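You operate a simulated robot arm through the tools that you are given. There is no shell and no other tool. Be economical: measure what you need, move in short steps, check, and stop when the job is done.

Carry out the task below with a simulated robot arm. There is one attempt and no reset: what you move stays moved.

## Task
Stand each pen in the socket of its colour and put the blotter in the letter tray.
Fine: the pens stand in the desk letter rack. Set down upright: rocking blotter.

The check looks at the end state, three seconds after you hand in, the way a careful person would. Anything else that was tipped, shoved, dropped, spilled or broken makes it a failure.

## Robot
A 7-joint arm with a two-finger parallel gripper, fixed in place. Base frame: the origin is at the foot of the arm, x ahead of it, y to its left, z up; the work surface is at about z = 754. Lengths are in mm, angles in rad, forces in N, time in s.
With the tool pointing down near the work surface it reaches from about 300 to 680 mm from the base axis. Its first joint turns from -1.152 to 1.152 rad. Payload 1.57 kg.
The tool frame sits at the grasp point between the pads (the TCP): z along the fingers, y along the line on which they close. The tips reach 30 mm beyond it. The gripper opens to 110 mm. The fingers are 24 mm wide and 12 mm thick; the gripper's body (48 by 112 mm) begins 78 mm behind the TCP.
Orientation is that of the tool frame in the base frame, as [roll, pitch, yaw] about the fixed x, y, z axes, in that order (R = Rz(yaw) Ry(pitch) Rx(roll)). With the fingers straight down and closing along the base's y, the tool's x points along the base's -x, its y along +y and its z along -z.

## Interface
- The arm moves only by the tool servo_tool. Its argument "steps" is a list of rows, each a list of 6 numbers: the shift along the tool's x, y, z in mm, then the turn, a rotation vector about the tool's x, y, z in rad. In form: [[tx, ty, tz, rx, ry, rz], ...]. A call has 1 to 8 rows; each row is the pose to reach, as a shift and turn from the pose commanded when the call began, along the tool's axes at that moment. "hand" is the opening, from 0 (shut) to 1 (fully open), set as the call begins (left out, the last holds). A row lasts 0.2 s, in which the tool goes at most 50 mm and 0.15 rad; a call with a longer step from one row to the next is refused whole, and so is a gripper value outside its range. A pose out of reach is approached as far as the arm can. The call stops where the force on the tool passes 40 N (or 10 N more than at its start, if that is more) or the arm is blocked; 0.2 s more then pass. The fingers move at their own pace (about 108 mm/s each) and stop on an object; they squeeze with about 20 N. The grip force told is the motor's: it shows also when the fingers shut on nothing. Time passes only in rows, and 0.2 s behind the last, so rows that repeat a pose let the fingers close. It gives the time, the measured TCP pose, the force on the tool (base axes), the opening and the grip force at its end, in the units of the frame above (readings bear some noise), with the torque about the TCP (base axes, N m) and any sound that the robot's microphone picked up.
- Cameras (640 x 400 px; columns grow to the right, rows downward): "scene" is fixed at [172, -407.2, 1391.9]; the picture's right is [0.66, -0.75, 0.00], its down [-0.53, -0.46, -0.71] and it looks along [0.54, 0.47, -0.70] (base axes); focal length 362 px, centre (320, 200). "wrist" rides on the gripper at [70, 16, -141] in the tool frame; the picture's right is [-0.23, 0.97, 0.00], its down [-0.85, -0.20, -0.48] and it looks along [-0.47, -0.11, 0.88] (tool axes); focal length 222 px, centre (320, 200). There is no depth. A picture from a camera that has moved, and an enlarged one, comes with that camera's place and axes in the base frame and with its lens.
- capture(camera): a new picture of that camera. The clock stands still meanwhile.
- inspect(camera, box): a new picture of the part [left, top, right, bottom] of that camera's present view, enlarged. The clock stands still meanwhile.
- sign_off(): hands the job in; it is judged then, once.

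Go step by step. Nothing tells you positions but the pictures and the camera data: compare them with the known pose of the tool, close in by small moves and look again before you grip or let go. The budget is 120 turns and 68 pictures, counting those below and the enlarged ones. Unless the task says otherwise, let go and move clear before handing in, and close with one line.

The tools are called by a JSON object that holds its "fn" and its "kwargs". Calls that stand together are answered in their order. servo_tool: Moves the arm, as the interface text tells. Its arguments: {"type":"object","properties":{"steps":{"type":"array","items":{"type":"array","items":{"type":"number"}}},"hand":{"type":"number"}},"required":["steps"]} The other tools are called the same way: capture (camera) takes a picture; inspect (camera, box) takes an enlarged picture of a part of a camera's view; sign_off () hands the job in.

At the start:

```text
t: 0.0
tool_pos: [338.7, 40.9, 1098.4]
tcp_rot: [-3.141, 0.0, 3.141]
contact_force: [-0.3, 0.4, 0.1]
ft_torque: [0.01, 0.0, -0.03]
opening: 109.9
grip_force: 0.0
```

scene: 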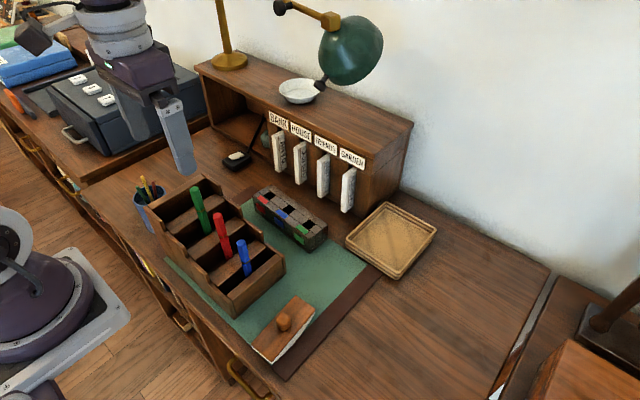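
wrist: 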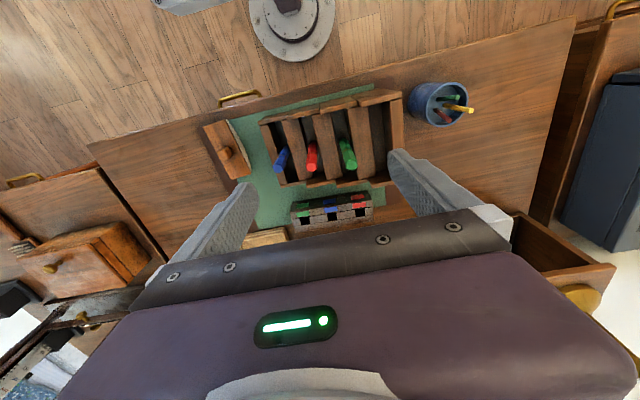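

I see a letter rack with green, red and blue pens, a socket block with coloured marks, a blotter on the desk and a letter tray. I'll look closer to measure them.

{"fn": "inspect", "kwargs": {"camera": "scene", "box": [140, 160, 300, 260]}}

{"fn": "inspect", "kwargs": {"camera": "scene", "box": [230, 170, 350, 250]}}

{"fn": "inspect", "kwargs": {"camera": "scene", "box": [220, 190, 460, 370]}}

{"fn": "inspect", "kwargs": {"camera": "wrist", "box": [190, 70, 430, 230]}}

```text
4.00 times, centred on (220, 210) of scene
camera zoom: at [172.0, -407.2, 1391.9], right [0.66, -0.75, 0.0], down [-0.53, -0.46, -0.71], along [0.54, 0.47, -0.7], focal length 1448 px, centre (720, 160)
```

zoom: 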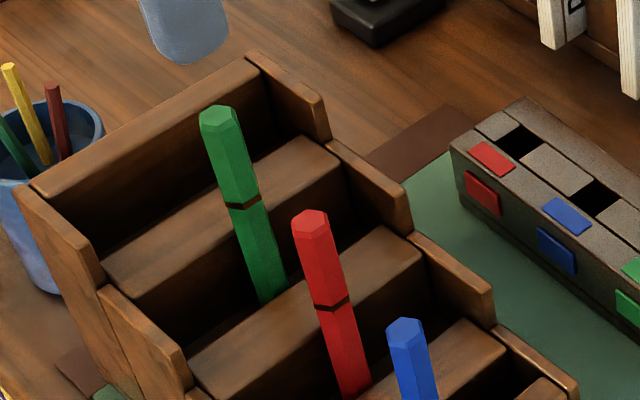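

```text
5.00 times, centred on (290, 210) of scene
camera zoom: at [172.0, -407.2, 1391.9], right [0.66, -0.75, 0.0], down [-0.53, -0.46, -0.71], along [0.54, 0.47, -0.7], focal length 1810 px, centre (470, 150)
```

zoom: 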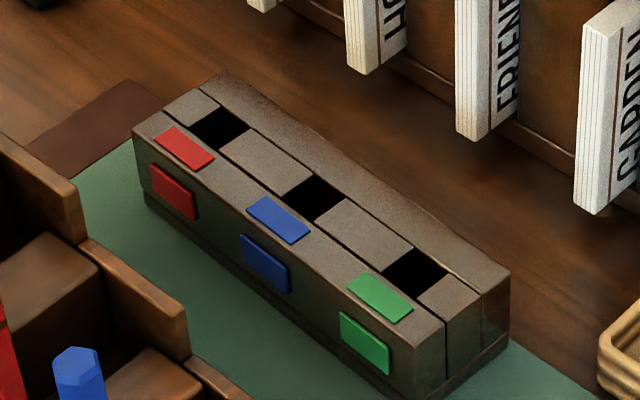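

```text
2.22 times, centred on (340, 280) of scene
camera zoom: at [172.0, -407.2, 1391.9], right [0.66, -0.75, 0.0], down [-0.53, -0.46, -0.71], along [0.54, 0.47, -0.7], focal length 804 px, centre (276, 22)
```

zoom: 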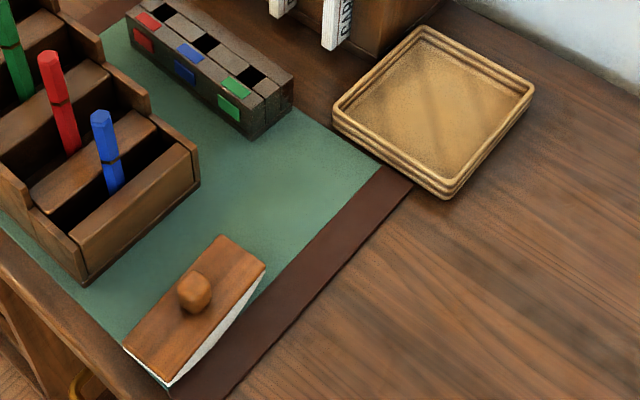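

```text
2.50 times, centred on (310, 150) of wrist
camera zoom: at [269.3, 58.6, 1241.6], right [0.23, 0.97, 0.0], down [0.85, -0.2, 0.48], along [0.47, -0.11, -0.88], focal length 555 px, centre (345, 325)
```

zoom: 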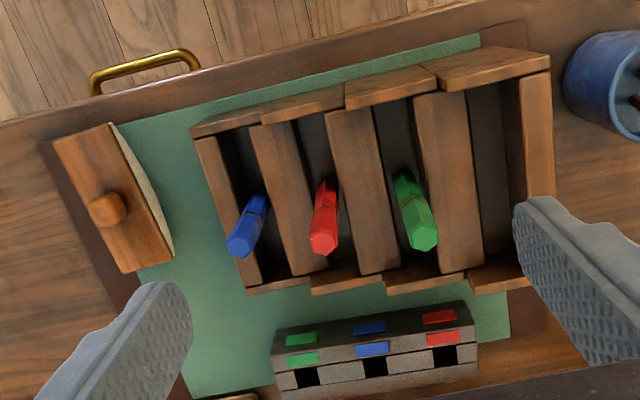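

The two views agree. Pen tops are at about green (380,74,955), red (382,19,923) and blue (382,-37,893). Socket mouths are at z≈803: red (555,85), blue (551,20) and green (549,-43). I'll approach above the green pen first.

{"fn": "servo_tool", "kwargs": {"steps": [[-20, 16, 20, 0, 0, 0], [-42, 33, 40, 0, 0, 0], [-42, 33, 58, 0, 0, 0], [-42, 33, 58, 0, 0, 0]], "hand": 0.41}}

{"fn": "capture", "kwargs": {"camera": "wrist"}}

{"fn": "capture", "kwargs": {"camera": "scene"}}

```text
t: 1.0
tool_pos: [381.4, 71.8, 1041.8]
tcp_rot: [3.141, 0.001, -3.14]
contact_force: [-0.6, -0.1, 0.2]
ft_torque: [-0.01, -0.01, 0.0]
opening: 45.2
grip_force: 0.0
```

```text
61 pictures are left
camera wrist: at [311.6, 89.5, 1183.1], right [0.23, 0.97, 0.0], down [0.85, -0.2, 0.48], along [0.47, -0.11, -0.88], focal length 222 px, centre (320, 200)
```

wrist: 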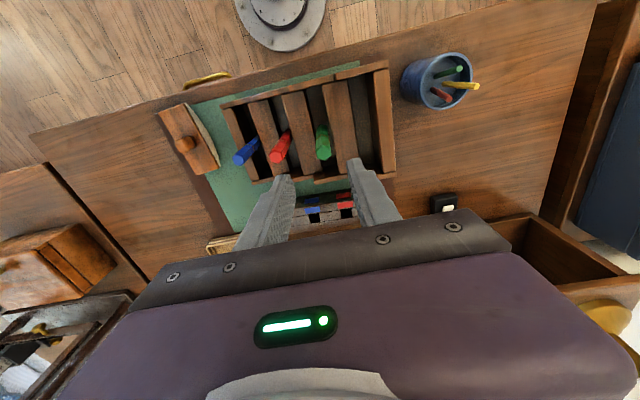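

```text
60 pictures are left
```

scene: 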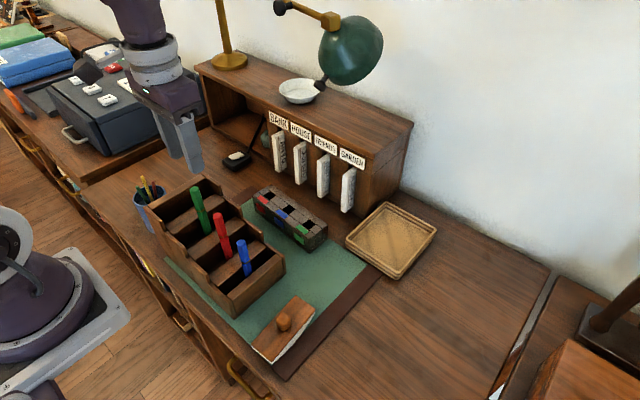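

The gripper is above the green pen. I'll lower it until the tips are just above the pen's top and check alignment.

{"fn": "servo_tool", "kwargs": {"steps": [[0, 2, 25, 0, 0, 0], [0, 2, 50, 0, 0, 0], [0, 2, 50, 0, 0, 0]]}}

{"fn": "inspect", "kwargs": {"camera": "wrist", "box": [200, 80, 440, 230]}}

{"fn": "inspect", "kwargs": {"camera": "scene", "box": [130, 120, 290, 220]}}

```text
t: 1.8
tool_pos: [383.0, 74.8, 991.5]
tcp_rot: [-3.141, 0.0, -3.141]
contact_force: [0.0, -0.9, 0.0]
ft_torque: [0.01, 0.0, -0.02]
opening: 45.1
grip_force: 0.1
```

```text
2.67 times, centred on (320, 155) of wrist
camera zoom: at [312.4, 91.6, 1133.3], right [0.23, 0.97, 0.0], down [0.85, -0.2, 0.48], along [0.47, -0.11, -0.88], focal length 592 px, centre (320, 320)
```

zoom: 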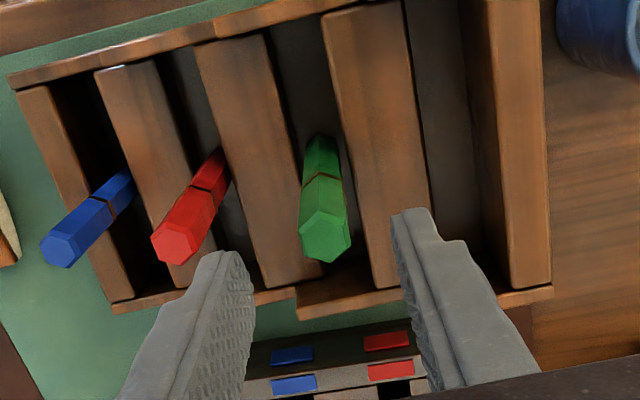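

```text
4.00 times, centred on (210, 170) of scene
camera zoom: at [172.0, -407.2, 1391.9], right [0.66, -0.75, 0.0], down [-0.53, -0.46, -0.71], along [0.54, 0.47, -0.7], focal length 1448 px, centre (760, 320)
```

zoom: 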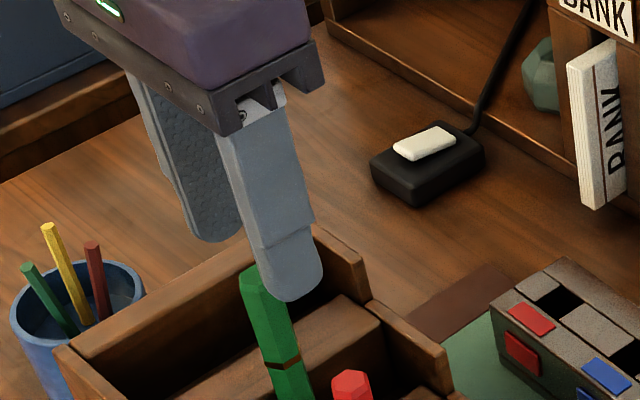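

The pen is between the fingers, with its centre around (380.7, 76). I'll descend and grip it.

{"fn": "servo_tool", "kwargs": {"steps": [[2, 1.5, 30, 0, 0, 0], [2, 1.5, 60, 0, 0, 0], [2, 1.5, 60, 0, 0, 0]]}}

{"fn": "servo_tool", "kwargs": {"steps": [[0, 0, 0, 0, 0, 0], [0, 0, 0, 0, 0, 0], [0, 0, 0, 0, 0, 0]], "hand": 0}}

```text
t: 2.6
tool_pos: [380.5, 75.5, 929.8]
tcp_rot: [-3.141, 0.001, -3.141]
contact_force: [-0.4, -0.1, 1.3]
ft_torque: [0.01, 0.03, -0.01]
opening: 45.1
grip_force: 0.1
```

```text
t: 3.4
tool_pos: [380.9, 75.8, 930.5]
tcp_rot: [-3.142, 0.002, 3.141]
contact_force: [0.1, 0.8, 1.8]
ft_torque: [0.08, 0.03, 0.01]
opening: 17.0
grip_force: 19.8
```

Gripped at 17 mm opening. Now I'll lift straight up and look.

{"fn": "servo_tool", "kwargs": {"steps": [[0, 0, -25, 0, 0, 0], [0, 0, -65, 0, 0, 0], [0, 0, -105, 0, 0, 0], [0, 0, -140, 0, 0, 0], [0, 0, -140, 0, 0, 0]]}}

{"fn": "capture", "kwargs": {"camera": "scene"}}

{"fn": "capture", "kwargs": {"camera": "wrist"}}

```text
t: 4.6
tool_pos: [380.5, 76.2, 1072.4]
tcp_rot: [3.141, 0.0, 3.141]
contact_force: [-1.3, -0.2, -0.7]
ft_torque: [0.01, -0.03, 0.01]
opening: 17.2
grip_force: 20.2
```

```text
57 pictures are left
```

scene: 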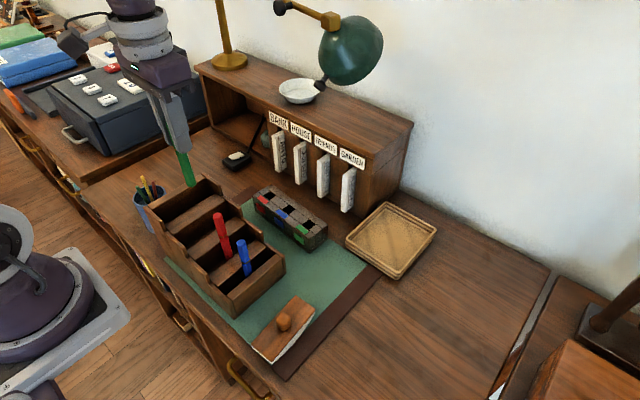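

```text
56 pictures are left
camera wrist: at [310.2, 94.0, 1215.1], right [0.23, 0.97, 0.0], down [0.85, -0.2, 0.48], along [0.47, -0.11, -0.88], focal length 222 px, centre (320, 200)
```

wrist: 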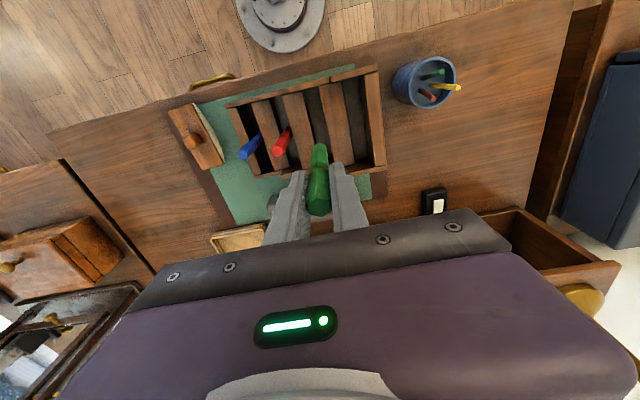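

Let me check the pen's tilt in the grip.

{"fn": "inspect", "kwargs": {"camera": "scene", "box": [140, 90, 236, 200]}}

{"fn": "inspect", "kwargs": {"camera": "wrist", "box": [270, 130, 380, 240]}}

```text
3.64 times, centred on (188, 145) of scene
camera zoom: at [172.0, -407.2, 1391.9], right [0.66, -0.75, 0.0], down [-0.53, -0.46, -0.71], along [0.54, 0.47, -0.7], focal length 1316 px, centre (800, 400)
```

zoom: 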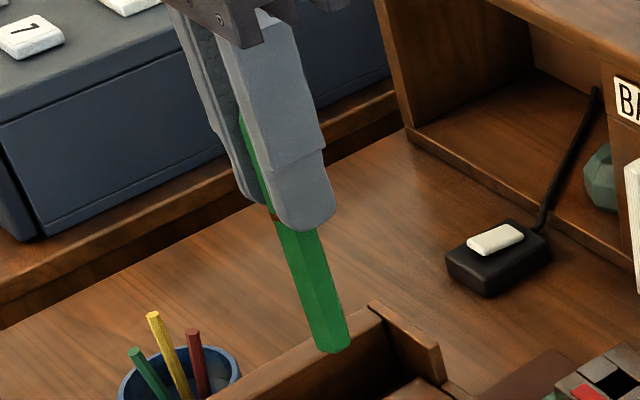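

```text
3.64 times, centred on (325, 185) of wrist
camera zoom: at [310.2, 94.0, 1215.1], right [0.23, 0.97, 0.0], down [0.85, -0.2, 0.48], along [0.47, -0.11, -0.88], focal length 808 px, centre (302, 254)
```

zoom: 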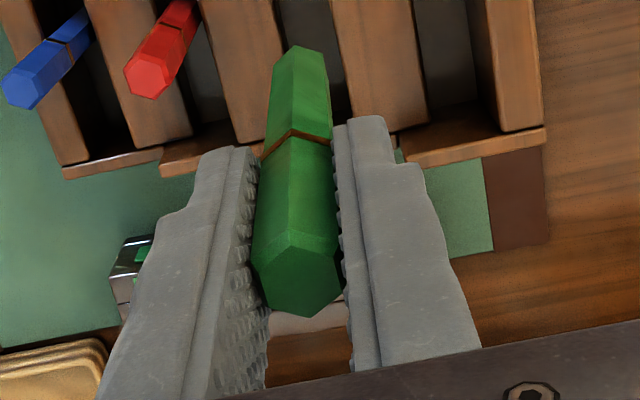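

The pen's tip is about 110 mm below the TCP, offset roughly (-2, +1.5), nearly vertical. I'll carry it above the green socket.

{"fn": "servo_tool", "kwargs": {"steps": [[-30, -20, 0, 0, 0, 0], [-65, -45, 0, 0, 0, 0], [-100, -70, 0, 0, 0, 0], [-135, -95, 0, 0, 0, 0], [-170, -121, -5, 0, 0, 0], [-170, -121, 30, 0, 0, 0], [-170, -121, 60, 0, 0, 0], [-170, -121, 60, 0, 0, 0]]}}

{"fn": "inspect", "kwargs": {"camera": "scene", "box": [230, 110, 358, 250]}}

{"fn": "inspect", "kwargs": {"camera": "wrist", "box": [230, 80, 430, 240]}}

```text
t: 6.4
tool_pos: [549.1, -43.2, 1012.8]
tcp_rot: [3.141, -0.001, 3.141]
contact_force: [0.7, -0.2, -0.2]
ft_torque: [0.05, 0.01, 0.02]
opening: 17.0
grip_force: 20.1
```

```text
2.86 times, centred on (294, 180) of scene
camera zoom: at [172.0, -407.2, 1391.9], right [0.66, -0.75, 0.0], down [-0.53, -0.46, -0.71], along [0.54, 0.47, -0.7], focal length 1034 px, centre (394, 257)
```

zoom: 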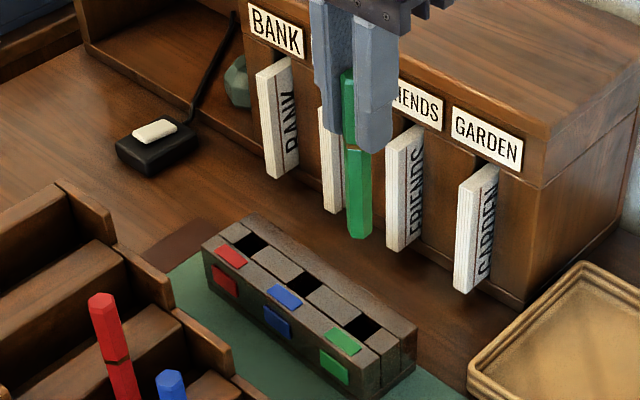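

```text
2.50 times, centred on (330, 160) of wrist
camera zoom: at [480.3, -24.6, 1155.0], right [0.23, 0.97, 0.0], down [0.85, -0.2, 0.48], along [0.47, -0.11, -0.88], focal length 555 px, centre (295, 300)
```

zoom: 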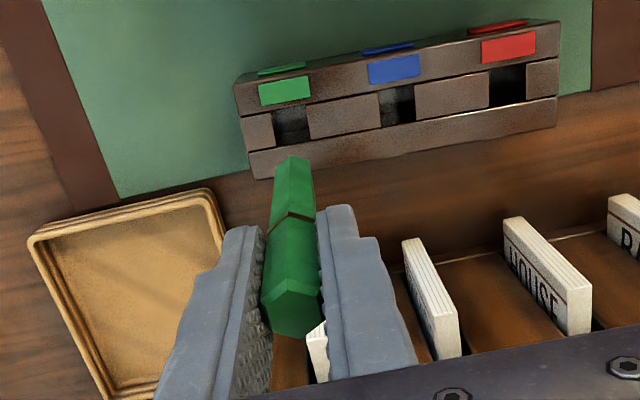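

The holes measure well from here. The pen tip needs about (+1, -2.7) mm, so I'll lower it to just above the block and re-check.

{"fn": "servo_tool", "kwargs": {"steps": [[-1, -2.7, 30, 0, 0, 0], [-1, -2.7, 60, 0, 0, 0], [-1, -2.7, 85, 0, 0, 0], [-1, -2.7, 85, 0, 0, 0]]}}

{"fn": "inspect", "kwargs": {"camera": "scene", "box": [270, 180, 334, 244]}}

{"fn": "inspect", "kwargs": {"camera": "wrist", "box": [270, 90, 380, 180]}}

```text
t: 7.4
tool_pos: [553.4, -46.2, 926.1]
tcp_rot: [-3.141, 0.0, 3.141]
contact_force: [0.5, 0.4, -1.1]
ft_torque: [0.01, -0.02, -0.01]
opening: 16.9
grip_force: 19.9
```

```text
6.25 times, centred on (302, 212) of scene
camera zoom: at [172.0, -407.2, 1391.9], right [0.66, -0.75, 0.0], down [-0.53, -0.46, -0.71], along [0.54, 0.47, -0.7], focal length 2262 px, centre (432, 125)
```

zoom: 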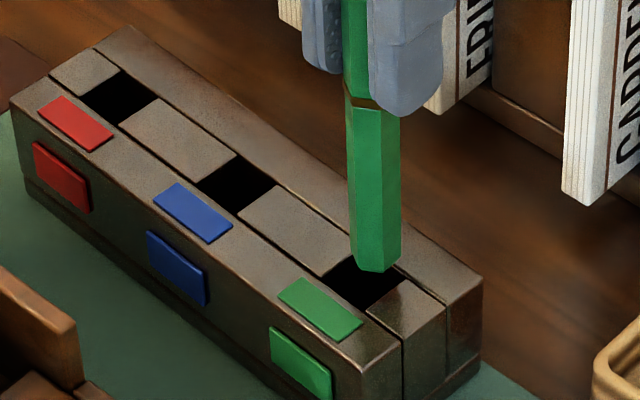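

```text
4.44 times, centred on (325, 135) of wrist
camera zoom: at [482.5, -28.6, 1069.6], right [0.23, 0.97, 0.0], down [0.86, -0.2, 0.48], along [0.47, -0.11, -0.88], focal length 987 px, centre (298, 489)
```

zoom: 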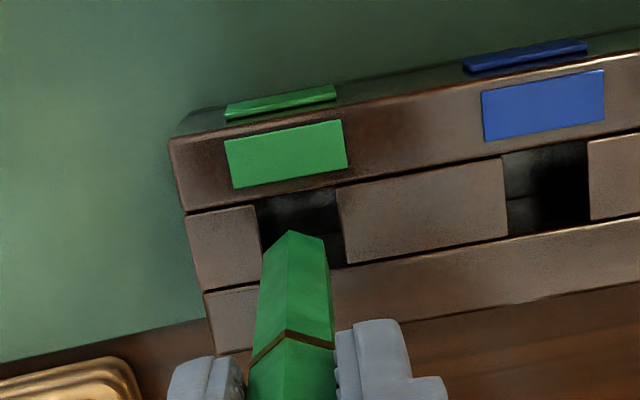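

The tip sits about 6 mm too far in +x. I'll correct that and look again.

{"fn": "servo_tool", "kwargs": {"steps": [[6, 0.8, 0, 0, 0, 0], [6, 0.8, 0, 0, 0, 0]]}}

{"fn": "inspect", "kwargs": {"camera": "scene", "box": [270, 180, 334, 244]}}

{"fn": "inspect", "kwargs": {"camera": "wrist", "box": [270, 90, 380, 180]}}

```text
t: 8.0
tool_pos: [545.6, -45.2, 926.5]
tcp_rot: [-3.141, 0.001, -3.14]
contact_force: [-0.2, 0.7, 0.0]
ft_torque: [0.02, 0.01, 0.04]
opening: 17.0
grip_force: 20.0
```

```text
6.25 times, centred on (302, 212) of scene
camera zoom: at [172.0, -407.2, 1391.9], right [0.66, -0.75, 0.0], down [-0.53, -0.46, -0.71], along [0.54, 0.47, -0.7], focal length 2262 px, centre (432, 125)
```

zoom: 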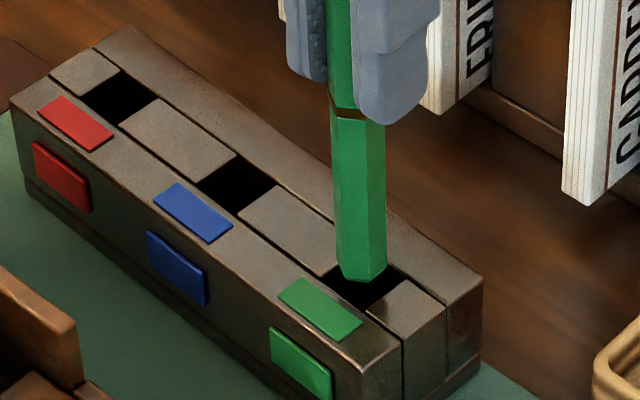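

```text
4.44 times, centred on (325, 135) of wrist
camera zoom: at [476.2, -27.7, 1069.8], right [0.23, 0.97, 0.0], down [0.85, -0.2, 0.48], along [0.47, -0.11, -0.88], focal length 987 px, centre (298, 489)
```

zoom: 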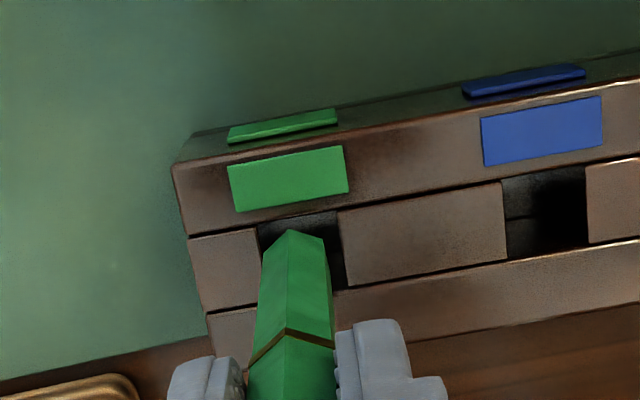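

Both views now put the tip over the hole within about 1 mm. I'll descend carefully.

{"fn": "servo_tool", "kwargs": {"steps": [[0, 0, 4, 0, 0, 0], [0, 0, 8, 0, 0, 0], [0, 0, 12, 0, 0, 0], [0, 0, 16, 0, 0, 0], [0, 0, 16, 0, 0, 0]]}}

{"fn": "inspect", "kwargs": {"camera": "scene", "box": [270, 180, 334, 244]}}

```text
t: 9.2
tool_pos: [546.2, -45.6, 911.2]
tcp_rot: [3.141, 0.002, -3.141]
contact_force: [2.7, 2.1, 16.3]
ft_torque: [0.57, -0.19, 0.0]
opening: 17.3
grip_force: 20.0
```

```text
6.25 times, centred on (302, 212) of scene
camera zoom: at [171.8, -407.1, 1391.9], right [0.66, -0.75, 0.0], down [-0.53, -0.46, -0.71], along [0.54, 0.47, -0.7], focal length 2262 px, centre (432, 125)
```

zoom: 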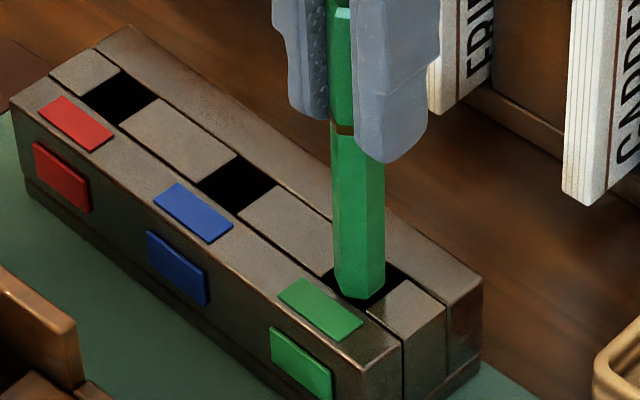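

It met the rim: force and torque point to the +y edge, slightly towards -x. I'll lift a little, shift (+1, -2) and try again.

{"fn": "servo_tool", "kwargs": {"steps": [[0, 0, -5, 0, 0, 0], [-1, -2, -5, 0, 0, 0], [-1, -2, 0, 0, 0, 0], [-1, -2, 4, 0, 0, 0], [-1, -2, 8, 0, 0, 0], [-1, -2, 8, 0, 0, 0]]}}

{"fn": "inspect", "kwargs": {"camera": "scene", "box": [270, 180, 334, 244]}}

```text
t: 10.6
tool_pos: [545.6, -48.2, 900.7]
tcp_rot: [3.141, 0.002, 3.141]
contact_force: [3.5, 0.5, 14.3]
ft_torque: [0.5, -0.19, 0.0]
opening: 17.3
grip_force: 19.3
```

```text
6.25 times, centred on (302, 212) of scene
camera zoom: at [171.8, -407.2, 1391.9], right [0.66, -0.75, 0.0], down [-0.53, -0.46, -0.71], along [0.54, 0.47, -0.7], focal length 2262 px, centre (432, 125)
```

zoom: 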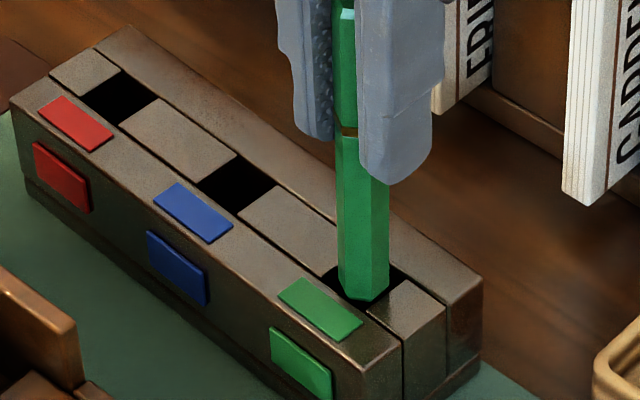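

The pen slid up in the grip by about 10 mm while resting on the near rim; the picture shows it needs about (+2.8, +2). I'll lift off, shift, and check both views before descending.

{"fn": "servo_tool", "kwargs": {"steps": [[0, 0, -6, 0, 0, 0], [-2.8, 2, -6, 0, 0, 0], [-2.8, 2, -6, 0, 0, 0]]}}

{"fn": "inspect", "kwargs": {"camera": "scene", "box": [286, 200, 334, 240]}}

{"fn": "inspect", "kwargs": {"camera": "wrist", "box": [270, 90, 380, 180]}}

```text
t: 11.4
tool_pos: [547.5, -45.5, 907.7]
tcp_rot: [-3.141, 0.001, 3.141]
contact_force: [0.2, -0.4, -0.6]
ft_torque: [-0.02, -0.01, -0.01]
opening: 16.9
grip_force: 19.6
```

```text
10.00 times, centred on (310, 220) of scene
camera zoom: at [172.0, -407.2, 1391.9], right [0.66, -0.75, 0.0], down [-0.53, -0.46, -0.71], along [0.54, 0.47, -0.7], focal length 3619 px, centre (420, 0)
```

zoom: 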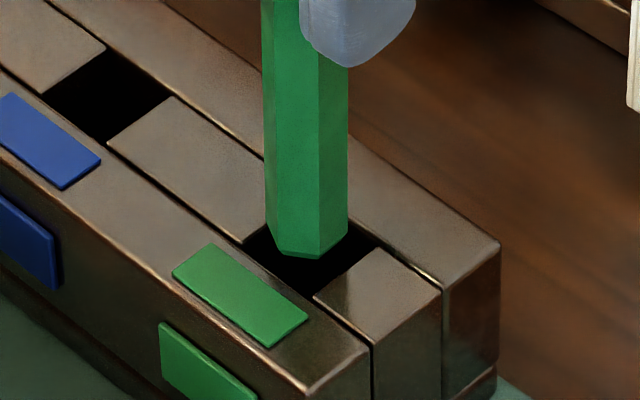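

```text
4.44 times, centred on (325, 135) of wrist
camera zoom: at [478.2, -27.0, 1049.6], right [0.23, 0.97, 0.0], down [0.86, -0.2, 0.48], along [0.47, -0.11, -0.88], focal length 987 px, centre (298, 489)
```

zoom: 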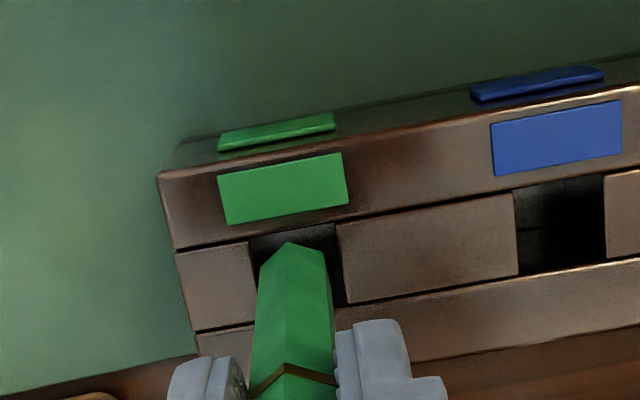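

The tip is now centred in both views, within half a millimetre. I'll descend again.

{"fn": "servo_tool", "kwargs": {"steps": [[-0.5, 0, 4, 0, 0, 0], [-0.5, 0, 8, 0, 0, 0], [-0.5, 0, 12, 0, 0, 0], [-0.5, 0, 16, 0, 0, 0], [-0.5, 0, 16, 0, 0, 0]]}}

{"fn": "inspect", "kwargs": {"camera": "scene", "box": [286, 200, 334, 240]}}

```text
t: 12.6
tool_pos: [547.2, -45.1, 891.4]
tcp_rot: [-3.141, 0.0, -3.14]
contact_force: [4.2, 3.4, -0.3]
ft_torque: [0.36, -0.38, 0.01]
opening: 17.0
grip_force: 20.0
```

```text
10.00 times, centred on (310, 220) of scene
camera zoom: at [172.1, -407.1, 1391.9], right [0.66, -0.75, 0.0], down [-0.53, -0.46, -0.71], along [0.54, 0.47, -0.7], focal length 3619 px, centre (420, 0)
```

zoom: 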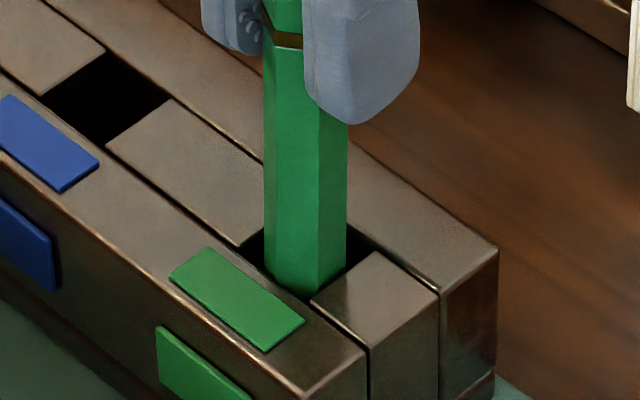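

It's in the hole now, with light side contact. I'll ease by (+1, +0.8) and go on down.

{"fn": "servo_tool", "kwargs": {"steps": [[-1, 0.8, 2, 0, 0, 0], [-1, 0.8, 7, 0, 0, 0], [-1, 0.8, 12, 0, 0, 0], [-1, 0.8, 17, 0, 0, 0], [-1, 0.8, 17, 0, 0, 0]]}}

```text
t: 13.8
tool_pos: [551.0, -45.7, 875.2]
tcp_rot: [3.14, 0.001, 3.14]
contact_force: [-0.5, 0.0, -0.8]
ft_torque: [0.04, 0.01, -0.01]
opening: 16.8
grip_force: 20.1
```

No force. I'll carry on until the bottom is felt.

{"fn": "servo_tool", "kwargs": {"steps": [[0, 0, 4, 0, 0, 0], [0, 0, 8, 0, 0, 0], [0, 0, 12, 0, 0, 0], [0, 0, 16, 0, 0, 0], [0, 0, 16, 0, 0, 0]]}}

{"fn": "inspect", "kwargs": {"camera": "scene", "box": [260, 160, 340, 240]}}

```text
t: 15.1
tool_pos: [551.5, -45.4, 861.5]
tcp_rot: [3.141, 0.008, -3.141]
contact_force: [-2.9, -0.5, 10.9]
ft_torque: [-0.34, 0.08, 0.02]
opening: 17.0
grip_force: 20.5
stopped in row 5: the force on the tool passed its limit at 41 N (the readings are from after the stop); the commanded pose is now the measured one
```

```text
5.00 times, centred on (300, 200) of scene
camera zoom: at [171.8, -407.2, 1391.9], right [0.66, -0.75, 0.0], down [-0.53, -0.46, -0.71], along [0.54, 0.47, -0.7], focal length 1810 px, centre (420, 200)
```

zoom: 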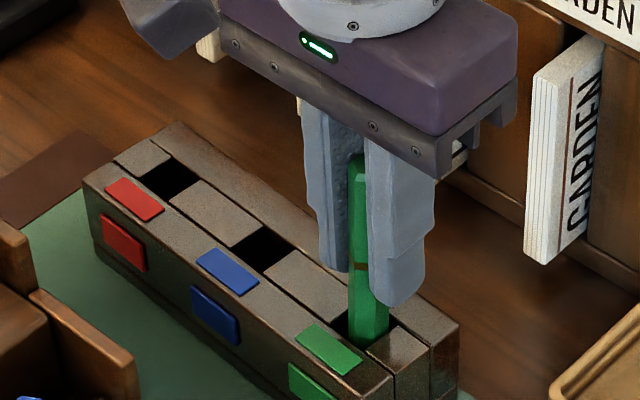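

The pen is at the socket floor. I'll release and rise.

{"fn": "servo_tool", "kwargs": {"steps": [[0, 0, -1, 0, 0, 0], [0, 0, -1, 0, 0, 0], [0, 0, -1, 0, 0, 0]], "hand": 0.36}}

{"fn": "servo_tool", "kwargs": {"steps": [[0, 0, -20, 0, 0, 0], [0, 0, -50, 0, 0, 0], [0, 0, -90, 0, 0, 0], [0, 0, -135, 0, 0, 0], [0, 0, -180, 0, 0, 0]]}}

{"fn": "inspect", "kwargs": {"camera": "scene", "box": [200, 130, 340, 270]}}

{"fn": "inspect", "kwargs": {"camera": "wrist", "box": [170, 60, 430, 220]}}

```text
t: 15.9
tool_pos: [550.7, -45.9, 860.9]
tcp_rot: [3.141, 0.005, 3.14]
contact_force: [-0.1, 0.0, -0.6]
ft_torque: [0.02, -0.02, 0.01]
opening: 39.7
grip_force: 0.0
```

```text
t: 17.1
tool_pos: [554.5, -47.0, 1041.2]
tcp_rot: [3.141, 0.006, -3.141]
contact_force: [0.1, -0.2, -0.3]
ft_torque: [0.0, -0.02, -0.05]
opening: 39.6
grip_force: 0.0
```

```text
2.86 times, centred on (270, 200) of scene
camera zoom: at [172.0, -407.2, 1391.9], right [0.66, -0.75, 0.0], down [-0.53, -0.46, -0.71], along [0.54, 0.47, -0.7], focal length 1034 px, centre (463, 200)
```

zoom: 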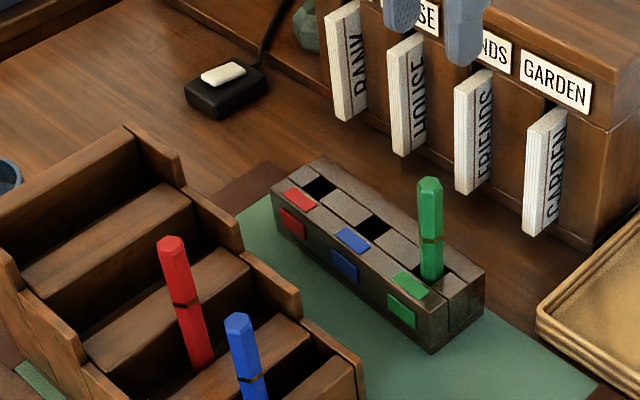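

```text
2.46 times, centred on (300, 140) of wrist
camera zoom: at [481.9, -28.9, 1184.5], right [0.23, 0.97, 0.0], down [0.85, -0.2, 0.48], along [0.47, -0.11, -0.88], focal length 547 px, centre (369, 348)
```

zoom: 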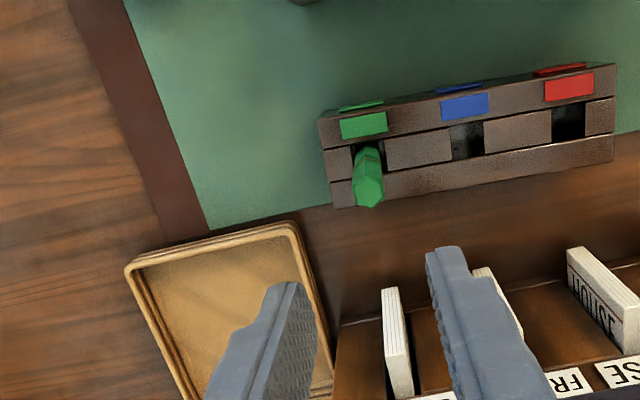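

Green stands in its socket. Next is the red pen, so I'll move above it.

{"fn": "servo_tool", "kwargs": {"steps": [[45, 16, 0, 0, 0, 0], [90, 32, 0, 0, 0, 0], [132, 50, 0, 0, 0, 0], [172, 66, 0, 0, 0, 0], [172, 66, 40, 0, 0, 0], [172, 66, 70, 0, 0, 0], [172, 66, 70, 0, 0, 0]], "hand": 0.41}}

{"fn": "inspect", "kwargs": {"camera": "wrist", "box": [200, 80, 440, 230]}}

```text
t: 18.7
tool_pos: [380.5, 20.6, 968.3]
tcp_rot: [-3.141, 0.006, -3.142]
contact_force: [0.1, -0.9, -0.6]
ft_torque: [-0.02, 0.02, -0.05]
opening: 45.4
grip_force: 0.0
```

```text
2.67 times, centred on (320, 155) of wrist
camera zoom: at [310.0, 38.0, 1110.5], right [0.23, 0.97, 0.0], down [0.85, -0.2, 0.48], along [0.47, -0.11, -0.88], focal length 592 px, centre (320, 320)
```

zoom: 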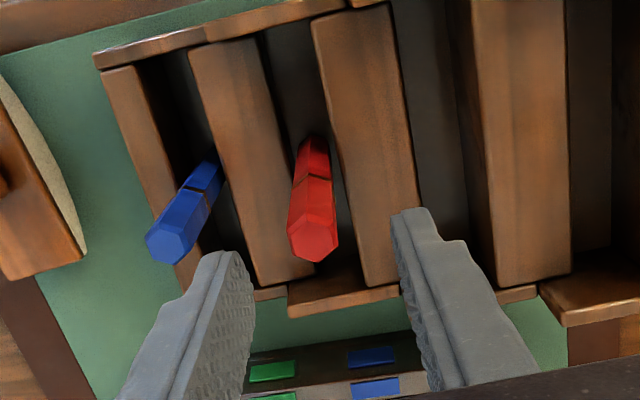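

The red pen is centred within 1 mm. I'll descend, grip and lift.

{"fn": "servo_tool", "kwargs": {"steps": [[0, -1, 35, 0, 0, 0], [0, -1, 70, 0, 0, 0], [0, -1, 70, 0, 0, 0]]}}

{"fn": "servo_tool", "kwargs": {"steps": [[0, 0, 0, 0, 0, 0], [0, 0, 0, 0, 0, 0], [0, 0, 0, 0, 0, 0]], "hand": 0}}

{"fn": "servo_tool", "kwargs": {"steps": [[0, 0, -25, 0, 0, 0], [0, 0, -65, 0, 0, 0], [0, 0, -105, 0, 0, 0], [0, 0, -140, 0, 0, 0], [0, 0, -140, 0, 0, 0]]}}

```text
t: 19.5
tool_pos: [381.7, 18.7, 897.0]
tcp_rot: [3.141, 0.006, 3.141]
contact_force: [0.2, -1.2, 0.1]
ft_torque: [-0.01, 0.02, 0.03]
opening: 45.4
grip_force: 0.1
```

```text
t: 20.3
tool_pos: [380.5, 19.7, 897.8]
tcp_rot: [-3.14, 0.006, -3.141]
contact_force: [-0.2, -0.4, -1.1]
ft_torque: [0.03, -0.01, 0.0]
opening: 17.1
grip_force: 20.4
```

```text
t: 21.5
tool_pos: [375.7, 17.6, 1040.3]
tcp_rot: [-3.141, 0.006, 3.142]
contact_force: [-0.3, 0.2, 0.0]
ft_torque: [0.02, -0.02, 0.01]
opening: 16.8
grip_force: 19.9
```

The red pen is held. I'll carry it over to the red socket, stopping just above.

{"fn": "servo_tool", "kwargs": {"steps": [[-45, 5, 0, 0, 0, 0], [-90, 25, 0, 0, 0, 0], [-132, 46, 0, 0, 0, 0], [-172, 65, 0, 0, 0, 0], [-172, 65, 45, 0, 0, 0], [-172, 65, 80, 0, 0, 0], [-172, 65, 107, 0, 0, 0], [-172, 65, 107, 0, 0, 0]]}}

{"fn": "inspect", "kwargs": {"camera": "scene", "box": [240, 170, 288, 210]}}

{"fn": "inspect", "kwargs": {"camera": "wrist", "box": [270, 90, 380, 180]}}

```text
t: 23.3
tool_pos: [549.6, 85.9, 932.4]
tcp_rot: [-3.141, 0.005, 3.141]
contact_force: [0.0, -0.5, -0.1]
ft_torque: [0.0, 0.02, -0.06]
opening: 17.1
grip_force: 19.7
```

```text
10.00 times, centred on (264, 190) of scene
camera zoom: at [172.0, -407.2, 1391.9], right [0.66, -0.75, 0.0], down [-0.53, -0.46, -0.71], along [0.54, 0.47, -0.7], focal length 3619 px, centre (880, 300)
```

zoom: 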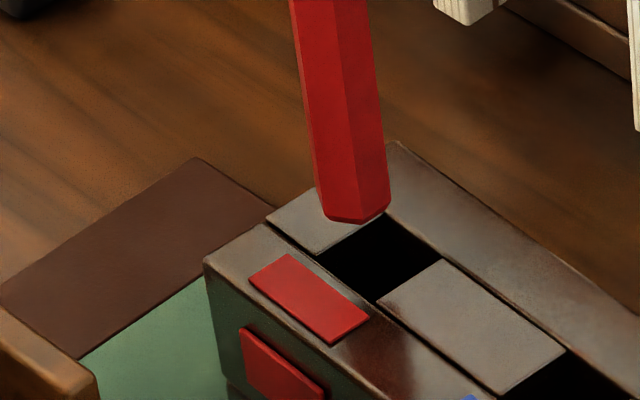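

```text
4.44 times, centred on (325, 135) of wrist
camera zoom: at [479.4, 103.7, 1075.0], right [0.23, 0.97, 0.0], down [0.85, -0.2, 0.48], along [0.47, -0.11, -0.88], focal length 987 px, centre (298, 489)
```

zoom: 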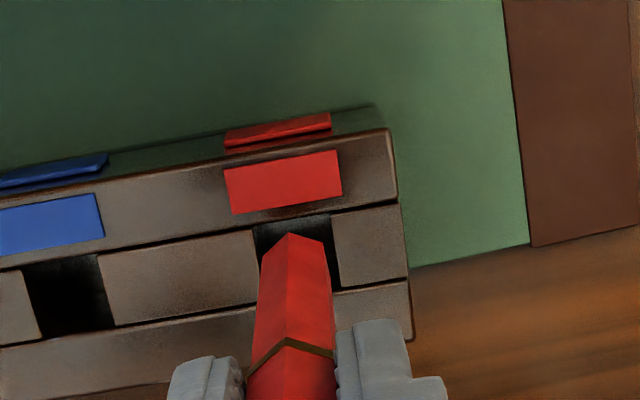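

The red tip is about 3 mm short in x and around 22 mm above the block. I'll correct that, lower it and check.

{"fn": "servo_tool", "kwargs": {"steps": [[-3, -0.2, 8, 0, 0, 0], [-3, -0.2, 16, 0, 0, 0], [-3, -0.2, 16, 0, 0, 0]]}}

{"fn": "inspect", "kwargs": {"camera": "scene", "box": [240, 170, 288, 210]}}

{"fn": "inspect", "kwargs": {"camera": "wrist", "box": [270, 90, 380, 180]}}

```text
t: 24.1
tool_pos: [553.9, 86.2, 917.3]
tcp_rot: [3.141, 0.005, 3.14]
contact_force: [-0.8, -0.3, -1.0]
ft_torque: [0.0, 0.02, -0.01]
opening: 17.0
grip_force: 20.2
```

```text
10.00 times, centred on (264, 190) of scene
camera zoom: at [172.0, -407.2, 1391.9], right [0.66, -0.75, 0.0], down [-0.53, -0.46, -0.71], along [0.54, 0.47, -0.7], focal length 3619 px, centre (880, 300)
```

zoom: 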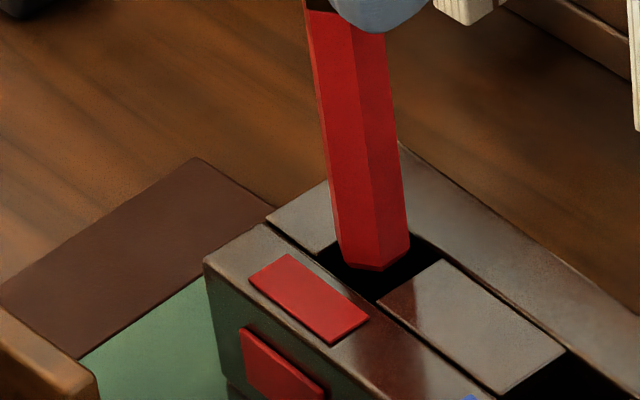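

```text
4.44 times, centred on (325, 135) of wrist
camera zoom: at [482.9, 103.3, 1059.2], right [0.23, 0.97, 0.0], down [0.85, -0.2, 0.48], along [0.47, -0.11, -0.88], focal length 987 px, centre (298, 489)
```

zoom: 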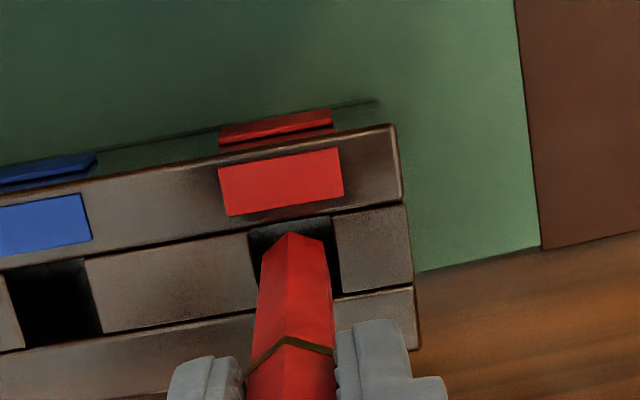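

Close to centred; I'll nudge +0.6 in y and descend.

{"fn": "servo_tool", "kwargs": {"steps": [[0, 0.6, 4, 0, 0, 0], [0, 0.6, 8, 0, 0, 0], [0, 0.6, 12, 0, 0, 0], [0, 0.6, 12, 0, 0, 0]]}}

{"fn": "inspect", "kwargs": {"camera": "scene", "box": [240, 170, 288, 210]}}

```text
t: 25.1
tool_pos: [554.4, 85.0, 906.5]
tcp_rot: [-3.141, 0.004, 3.141]
contact_force: [0.5, -0.1, -0.2]
ft_torque: [0.0, -0.01, -0.02]
opening: 17.1
grip_force: 20.2
```

```text
10.00 times, centred on (264, 190) of scene
camera zoom: at [172.0, -407.2, 1391.9], right [0.66, -0.75, 0.0], down [-0.53, -0.46, -0.71], along [0.54, 0.47, -0.7], focal length 3619 px, centre (880, 300)
```

zoom: 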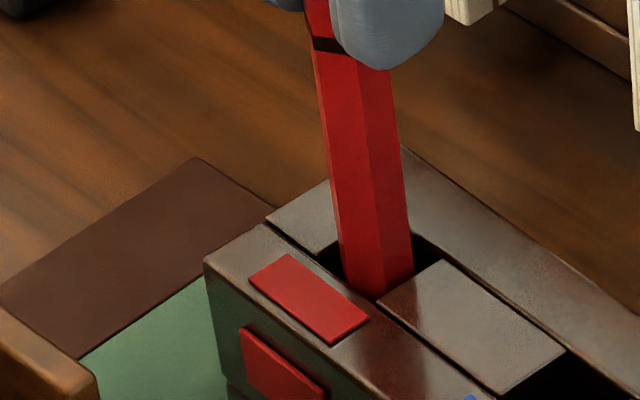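

It entered with no force. I'll continue down.

{"fn": "servo_tool", "kwargs": {"steps": [[0, 0, 5, 0, 0, 0], [0, 0, 10, 0, 0, 0], [0, 0, 15, 0, 0, 0], [0, 0, 20, 0, 0, 0], [0, 0, 20, 0, 0, 0]]}}

```text
t: 26.3
tool_pos: [554.7, 85.3, 886.2]
tcp_rot: [-3.141, 0.006, 3.14]
contact_force: [0.1, -0.1, 0.1]
ft_torque: [-0.04, 0.01, -0.01]
opening: 17.2
grip_force: 20.2
```

{"fn": "servo_tool", "kwargs": {"steps": [[0, 0, 4, 0, 0, 0], [0, 0, 8, 0, 0, 0], [0, 0, 11, 0, 0, 0], [0, 0, 14, 0, 0, 0], [0, 0, 17, 0, 0, 0], [0, 0, 17, 0, 0, 0]]}}

```text
t: 27.7
tool_pos: [553.1, 83.4, 869.7]
tcp_rot: [3.141, 0.007, 3.142]
contact_force: [1.9, 2.8, 13.8]
ft_torque: [-0.5, -0.29, -0.01]
opening: 17.2
grip_force: 20.1
```

The pen has reached the floor (14 N). I'll release and rise.

{"fn": "servo_tool", "kwargs": {"steps": [[0, 0, -1, 0, 0, 0], [0, 0, -1, 0, 0, 0], [0, 0, -1, 0, 0, 0]], "hand": 0.36}}

{"fn": "servo_tool", "kwargs": {"steps": [[0, 0, -20, 0, 0, 0], [0, 0, -50, 0, 0, 0], [0, 0, -90, 0, 0, 0], [0, 0, -135, 0, 0, 0], [0, 0, -160, 0, 0, 0]]}}

{"fn": "inspect", "kwargs": {"camera": "scene", "box": [200, 130, 340, 270]}}

```text
t: 28.5
tool_pos: [553.1, 84.4, 870.5]
tcp_rot: [3.141, 0.005, 3.141]
contact_force: [0.1, 0.2, 0.0]
ft_torque: [-0.03, 0.01, -0.01]
opening: 39.7
grip_force: 0.0
```

```text
t: 29.7
tool_pos: [552.3, 84.1, 1031.9]
tcp_rot: [3.14, 0.003, 3.141]
contact_force: [0.4, 0.1, 0.1]
ft_torque: [-0.02, 0.0, 0.01]
opening: 39.6
grip_force: 0.0
```

```text
2.86 times, centred on (270, 200) of scene
camera zoom: at [172.0, -407.2, 1391.9], right [0.66, -0.75, 0.0], down [-0.53, -0.46, -0.71], along [0.54, 0.47, -0.7], focal length 1034 px, centre (463, 200)
```

zoom: 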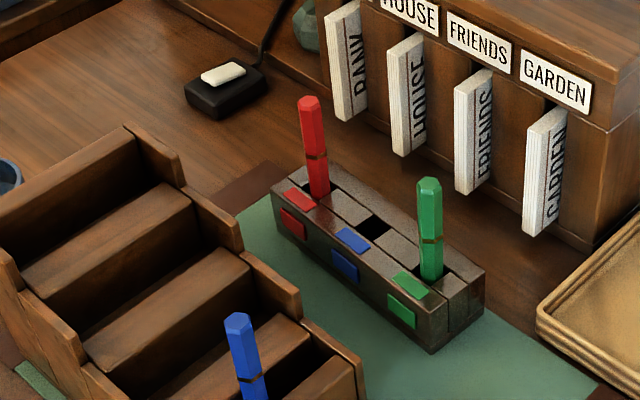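

Red stands. Now the blue pen.

{"fn": "servo_tool", "kwargs": {"steps": [[36, -26, 0, 0, 0, 0], [72, -52, 0, 0, 0, 0], [108, -78, 0, 0, 0, 0], [142, -102, 0, 0, 0, 0], [172, -121.5, 0, 0, 0, 0], [172, -121.5, 45, 0, 0, 0], [172, -121.5, 90, 0, 0, 0], [172, -121.5, 90, 0, 0, 0]], "hand": 0.41}}

{"fn": "inspect", "kwargs": {"camera": "wrist", "box": [200, 80, 440, 230]}}

```text
t: 31.5
tool_pos: [380.1, -37.9, 937.3]
tcp_rot: [-3.139, 0.005, 3.141]
contact_force: [-0.4, -0.2, -0.5]
ft_torque: [-0.01, 0.02, 0.05]
opening: 45.3
grip_force: 0.0
```

```text
2.67 times, centred on (320, 155) of wrist
camera zoom: at [308.6, -18.9, 1079.8], right [0.23, 0.97, 0.0], down [0.85, -0.2, 0.48], along [0.47, -0.11, -0.88], focal length 592 px, centre (320, 320)
```

zoom: 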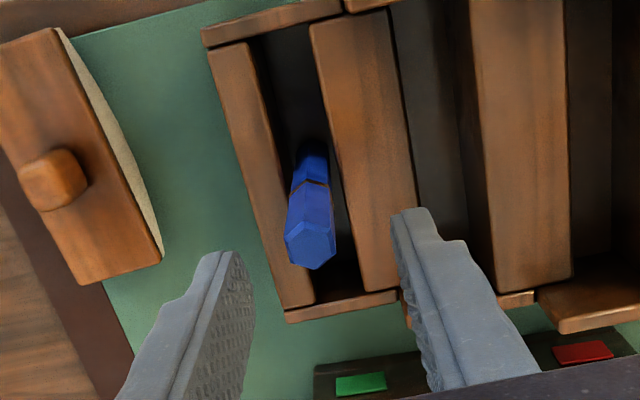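

Blue is centred within about 1 mm. I'll descend, grip and lift.

{"fn": "servo_tool", "kwargs": {"steps": [[0, -1, 35, 0, 0, 0], [0, -1, 70, 0, 0, 0], [0, -1, 70, 0, 0, 0]]}}

{"fn": "servo_tool", "kwargs": {"steps": [[0, 0, 0, 0, 0, 0], [0, 0, 0, 0, 0, 0], [0, 0, 0, 0, 0, 0]], "hand": 0}}

{"fn": "servo_tool", "kwargs": {"steps": [[0, 0, -25, 0, 0, 0], [0, 0, -65, 0, 0, 0], [0, 0, -105, 0, 0, 0], [0, 0, -145, 0, 0, 0], [0, 0, -175, 0, 0, 0], [0, 0, -175, 0, 0, 0]]}}

```text
t: 32.3
tool_pos: [381.6, -38.8, 868.9]
tcp_rot: [3.14, 0.006, -3.141]
contact_force: [-0.1, -1.0, -0.8]
ft_torque: [0.03, 0.0, -0.01]
opening: 44.8
grip_force: 0.1
```

```text
t: 33.1
tool_pos: [382.2, -38.0, 870.4]
tcp_rot: [3.141, 0.005, 3.141]
contact_force: [0.0, -0.7, 1.1]
ft_torque: [-0.04, 0.0, 0.02]
opening: 17.0
grip_force: 20.2
```

```text
t: 34.5
tool_pos: [381.8, -39.3, 1044.5]
tcp_rot: [-3.141, 0.005, -3.141]
contact_force: [-0.6, 0.0, -0.1]
ft_torque: [0.03, -0.03, -0.01]
opening: 17.0
grip_force: 20.3
```

The blue pen is held; I'll carry it to the blue socket.

{"fn": "servo_tool", "kwargs": {"steps": [[-45, 14, 0, 0, 0, 0], [-90, 30, 0, 0, 0, 0], [-132, 46, 0, 0, 0, 0], [-169.5, 59, 0, 0, 0, 0], [-169.5, 59, 45, 0, 0, 0], [-169.5, 59, 85, 0, 0, 0], [-169.5, 59, 120, 0, 0, 0], [-169.5, 59, 120, 0, 0, 0]]}}

{"fn": "inspect", "kwargs": {"camera": "scene", "box": [260, 185, 308, 225]}}

{"fn": "inspect", "kwargs": {"camera": "wrist", "box": [270, 90, 380, 180]}}

```text
t: 36.3
tool_pos: [552.5, 21.6, 921.9]
tcp_rot: [3.141, 0.005, -3.141]
contact_force: [-0.2, -0.9, -0.7]
ft_torque: [-0.03, 0.04, 0.0]
opening: 16.9
grip_force: 19.7
```

```text
10.00 times, centred on (284, 205) of scene
camera zoom: at [172.0, -407.2, 1391.9], right [0.66, -0.75, 0.0], down [-0.53, -0.46, -0.71], along [0.54, 0.47, -0.7], focal length 3619 px, centre (680, 150)
```

zoom: 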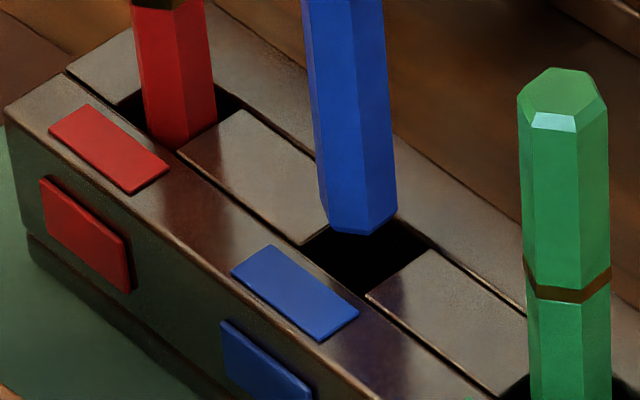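

```text
4.44 times, centred on (325, 135) of wrist
camera zoom: at [481.3, 39.8, 1064.9], right [0.23, 0.97, 0.0], down [0.85, -0.2, 0.48], along [0.47, -0.11, -0.88], focal length 987 px, centre (298, 489)
```

zoom: 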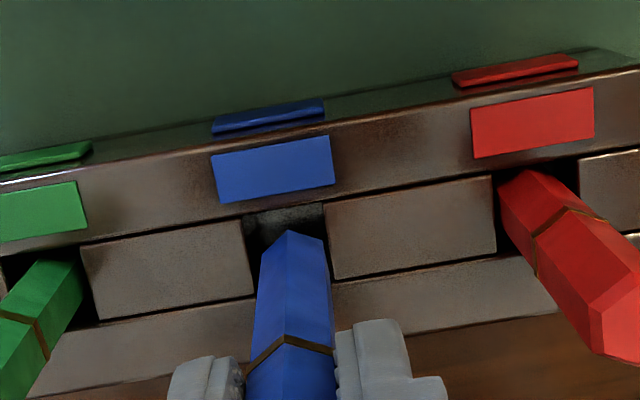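

The tip needs about (-1.5, -1.4). I'll correct, lower a little and check.

{"fn": "servo_tool", "kwargs": {"steps": [[1.5, -1.4, 3, 0, 0, 0], [1.5, -1.4, 7, 0, 0, 0], [1.5, -1.4, 7, 0, 0, 0]]}}

{"fn": "inspect", "kwargs": {"camera": "scene", "box": [260, 185, 308, 225]}}

{"fn": "inspect", "kwargs": {"camera": "wrist", "box": [270, 90, 380, 180]}}

```text
t: 37.1
tool_pos: [551.6, 20.9, 915.5]
tcp_rot: [3.141, 0.005, -3.14]
contact_force: [-0.1, 0.0, 0.8]
ft_torque: [-0.01, -0.02, -0.01]
opening: 16.9
grip_force: 19.6
```

```text
10.00 times, centred on (284, 205) of scene
camera zoom: at [172.0, -407.2, 1391.9], right [0.66, -0.75, 0.0], down [-0.53, -0.46, -0.71], along [0.54, 0.47, -0.7], focal length 3619 px, centre (680, 150)
```

zoom: 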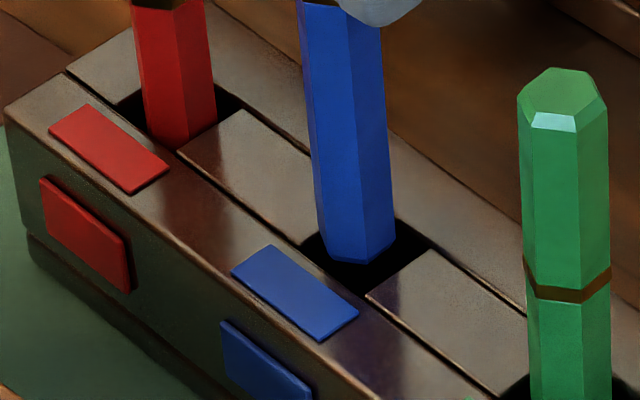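

```text
4.44 times, centred on (325, 135) of wrist
camera zoom: at [479.3, 39.1, 1058.8], right [0.23, 0.97, 0.0], down [0.85, -0.2, 0.48], along [0.47, -0.11, -0.88], focal length 987 px, centre (298, 489)
```

zoom: 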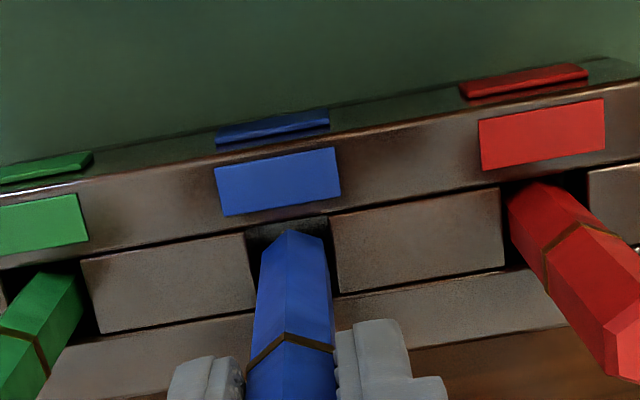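

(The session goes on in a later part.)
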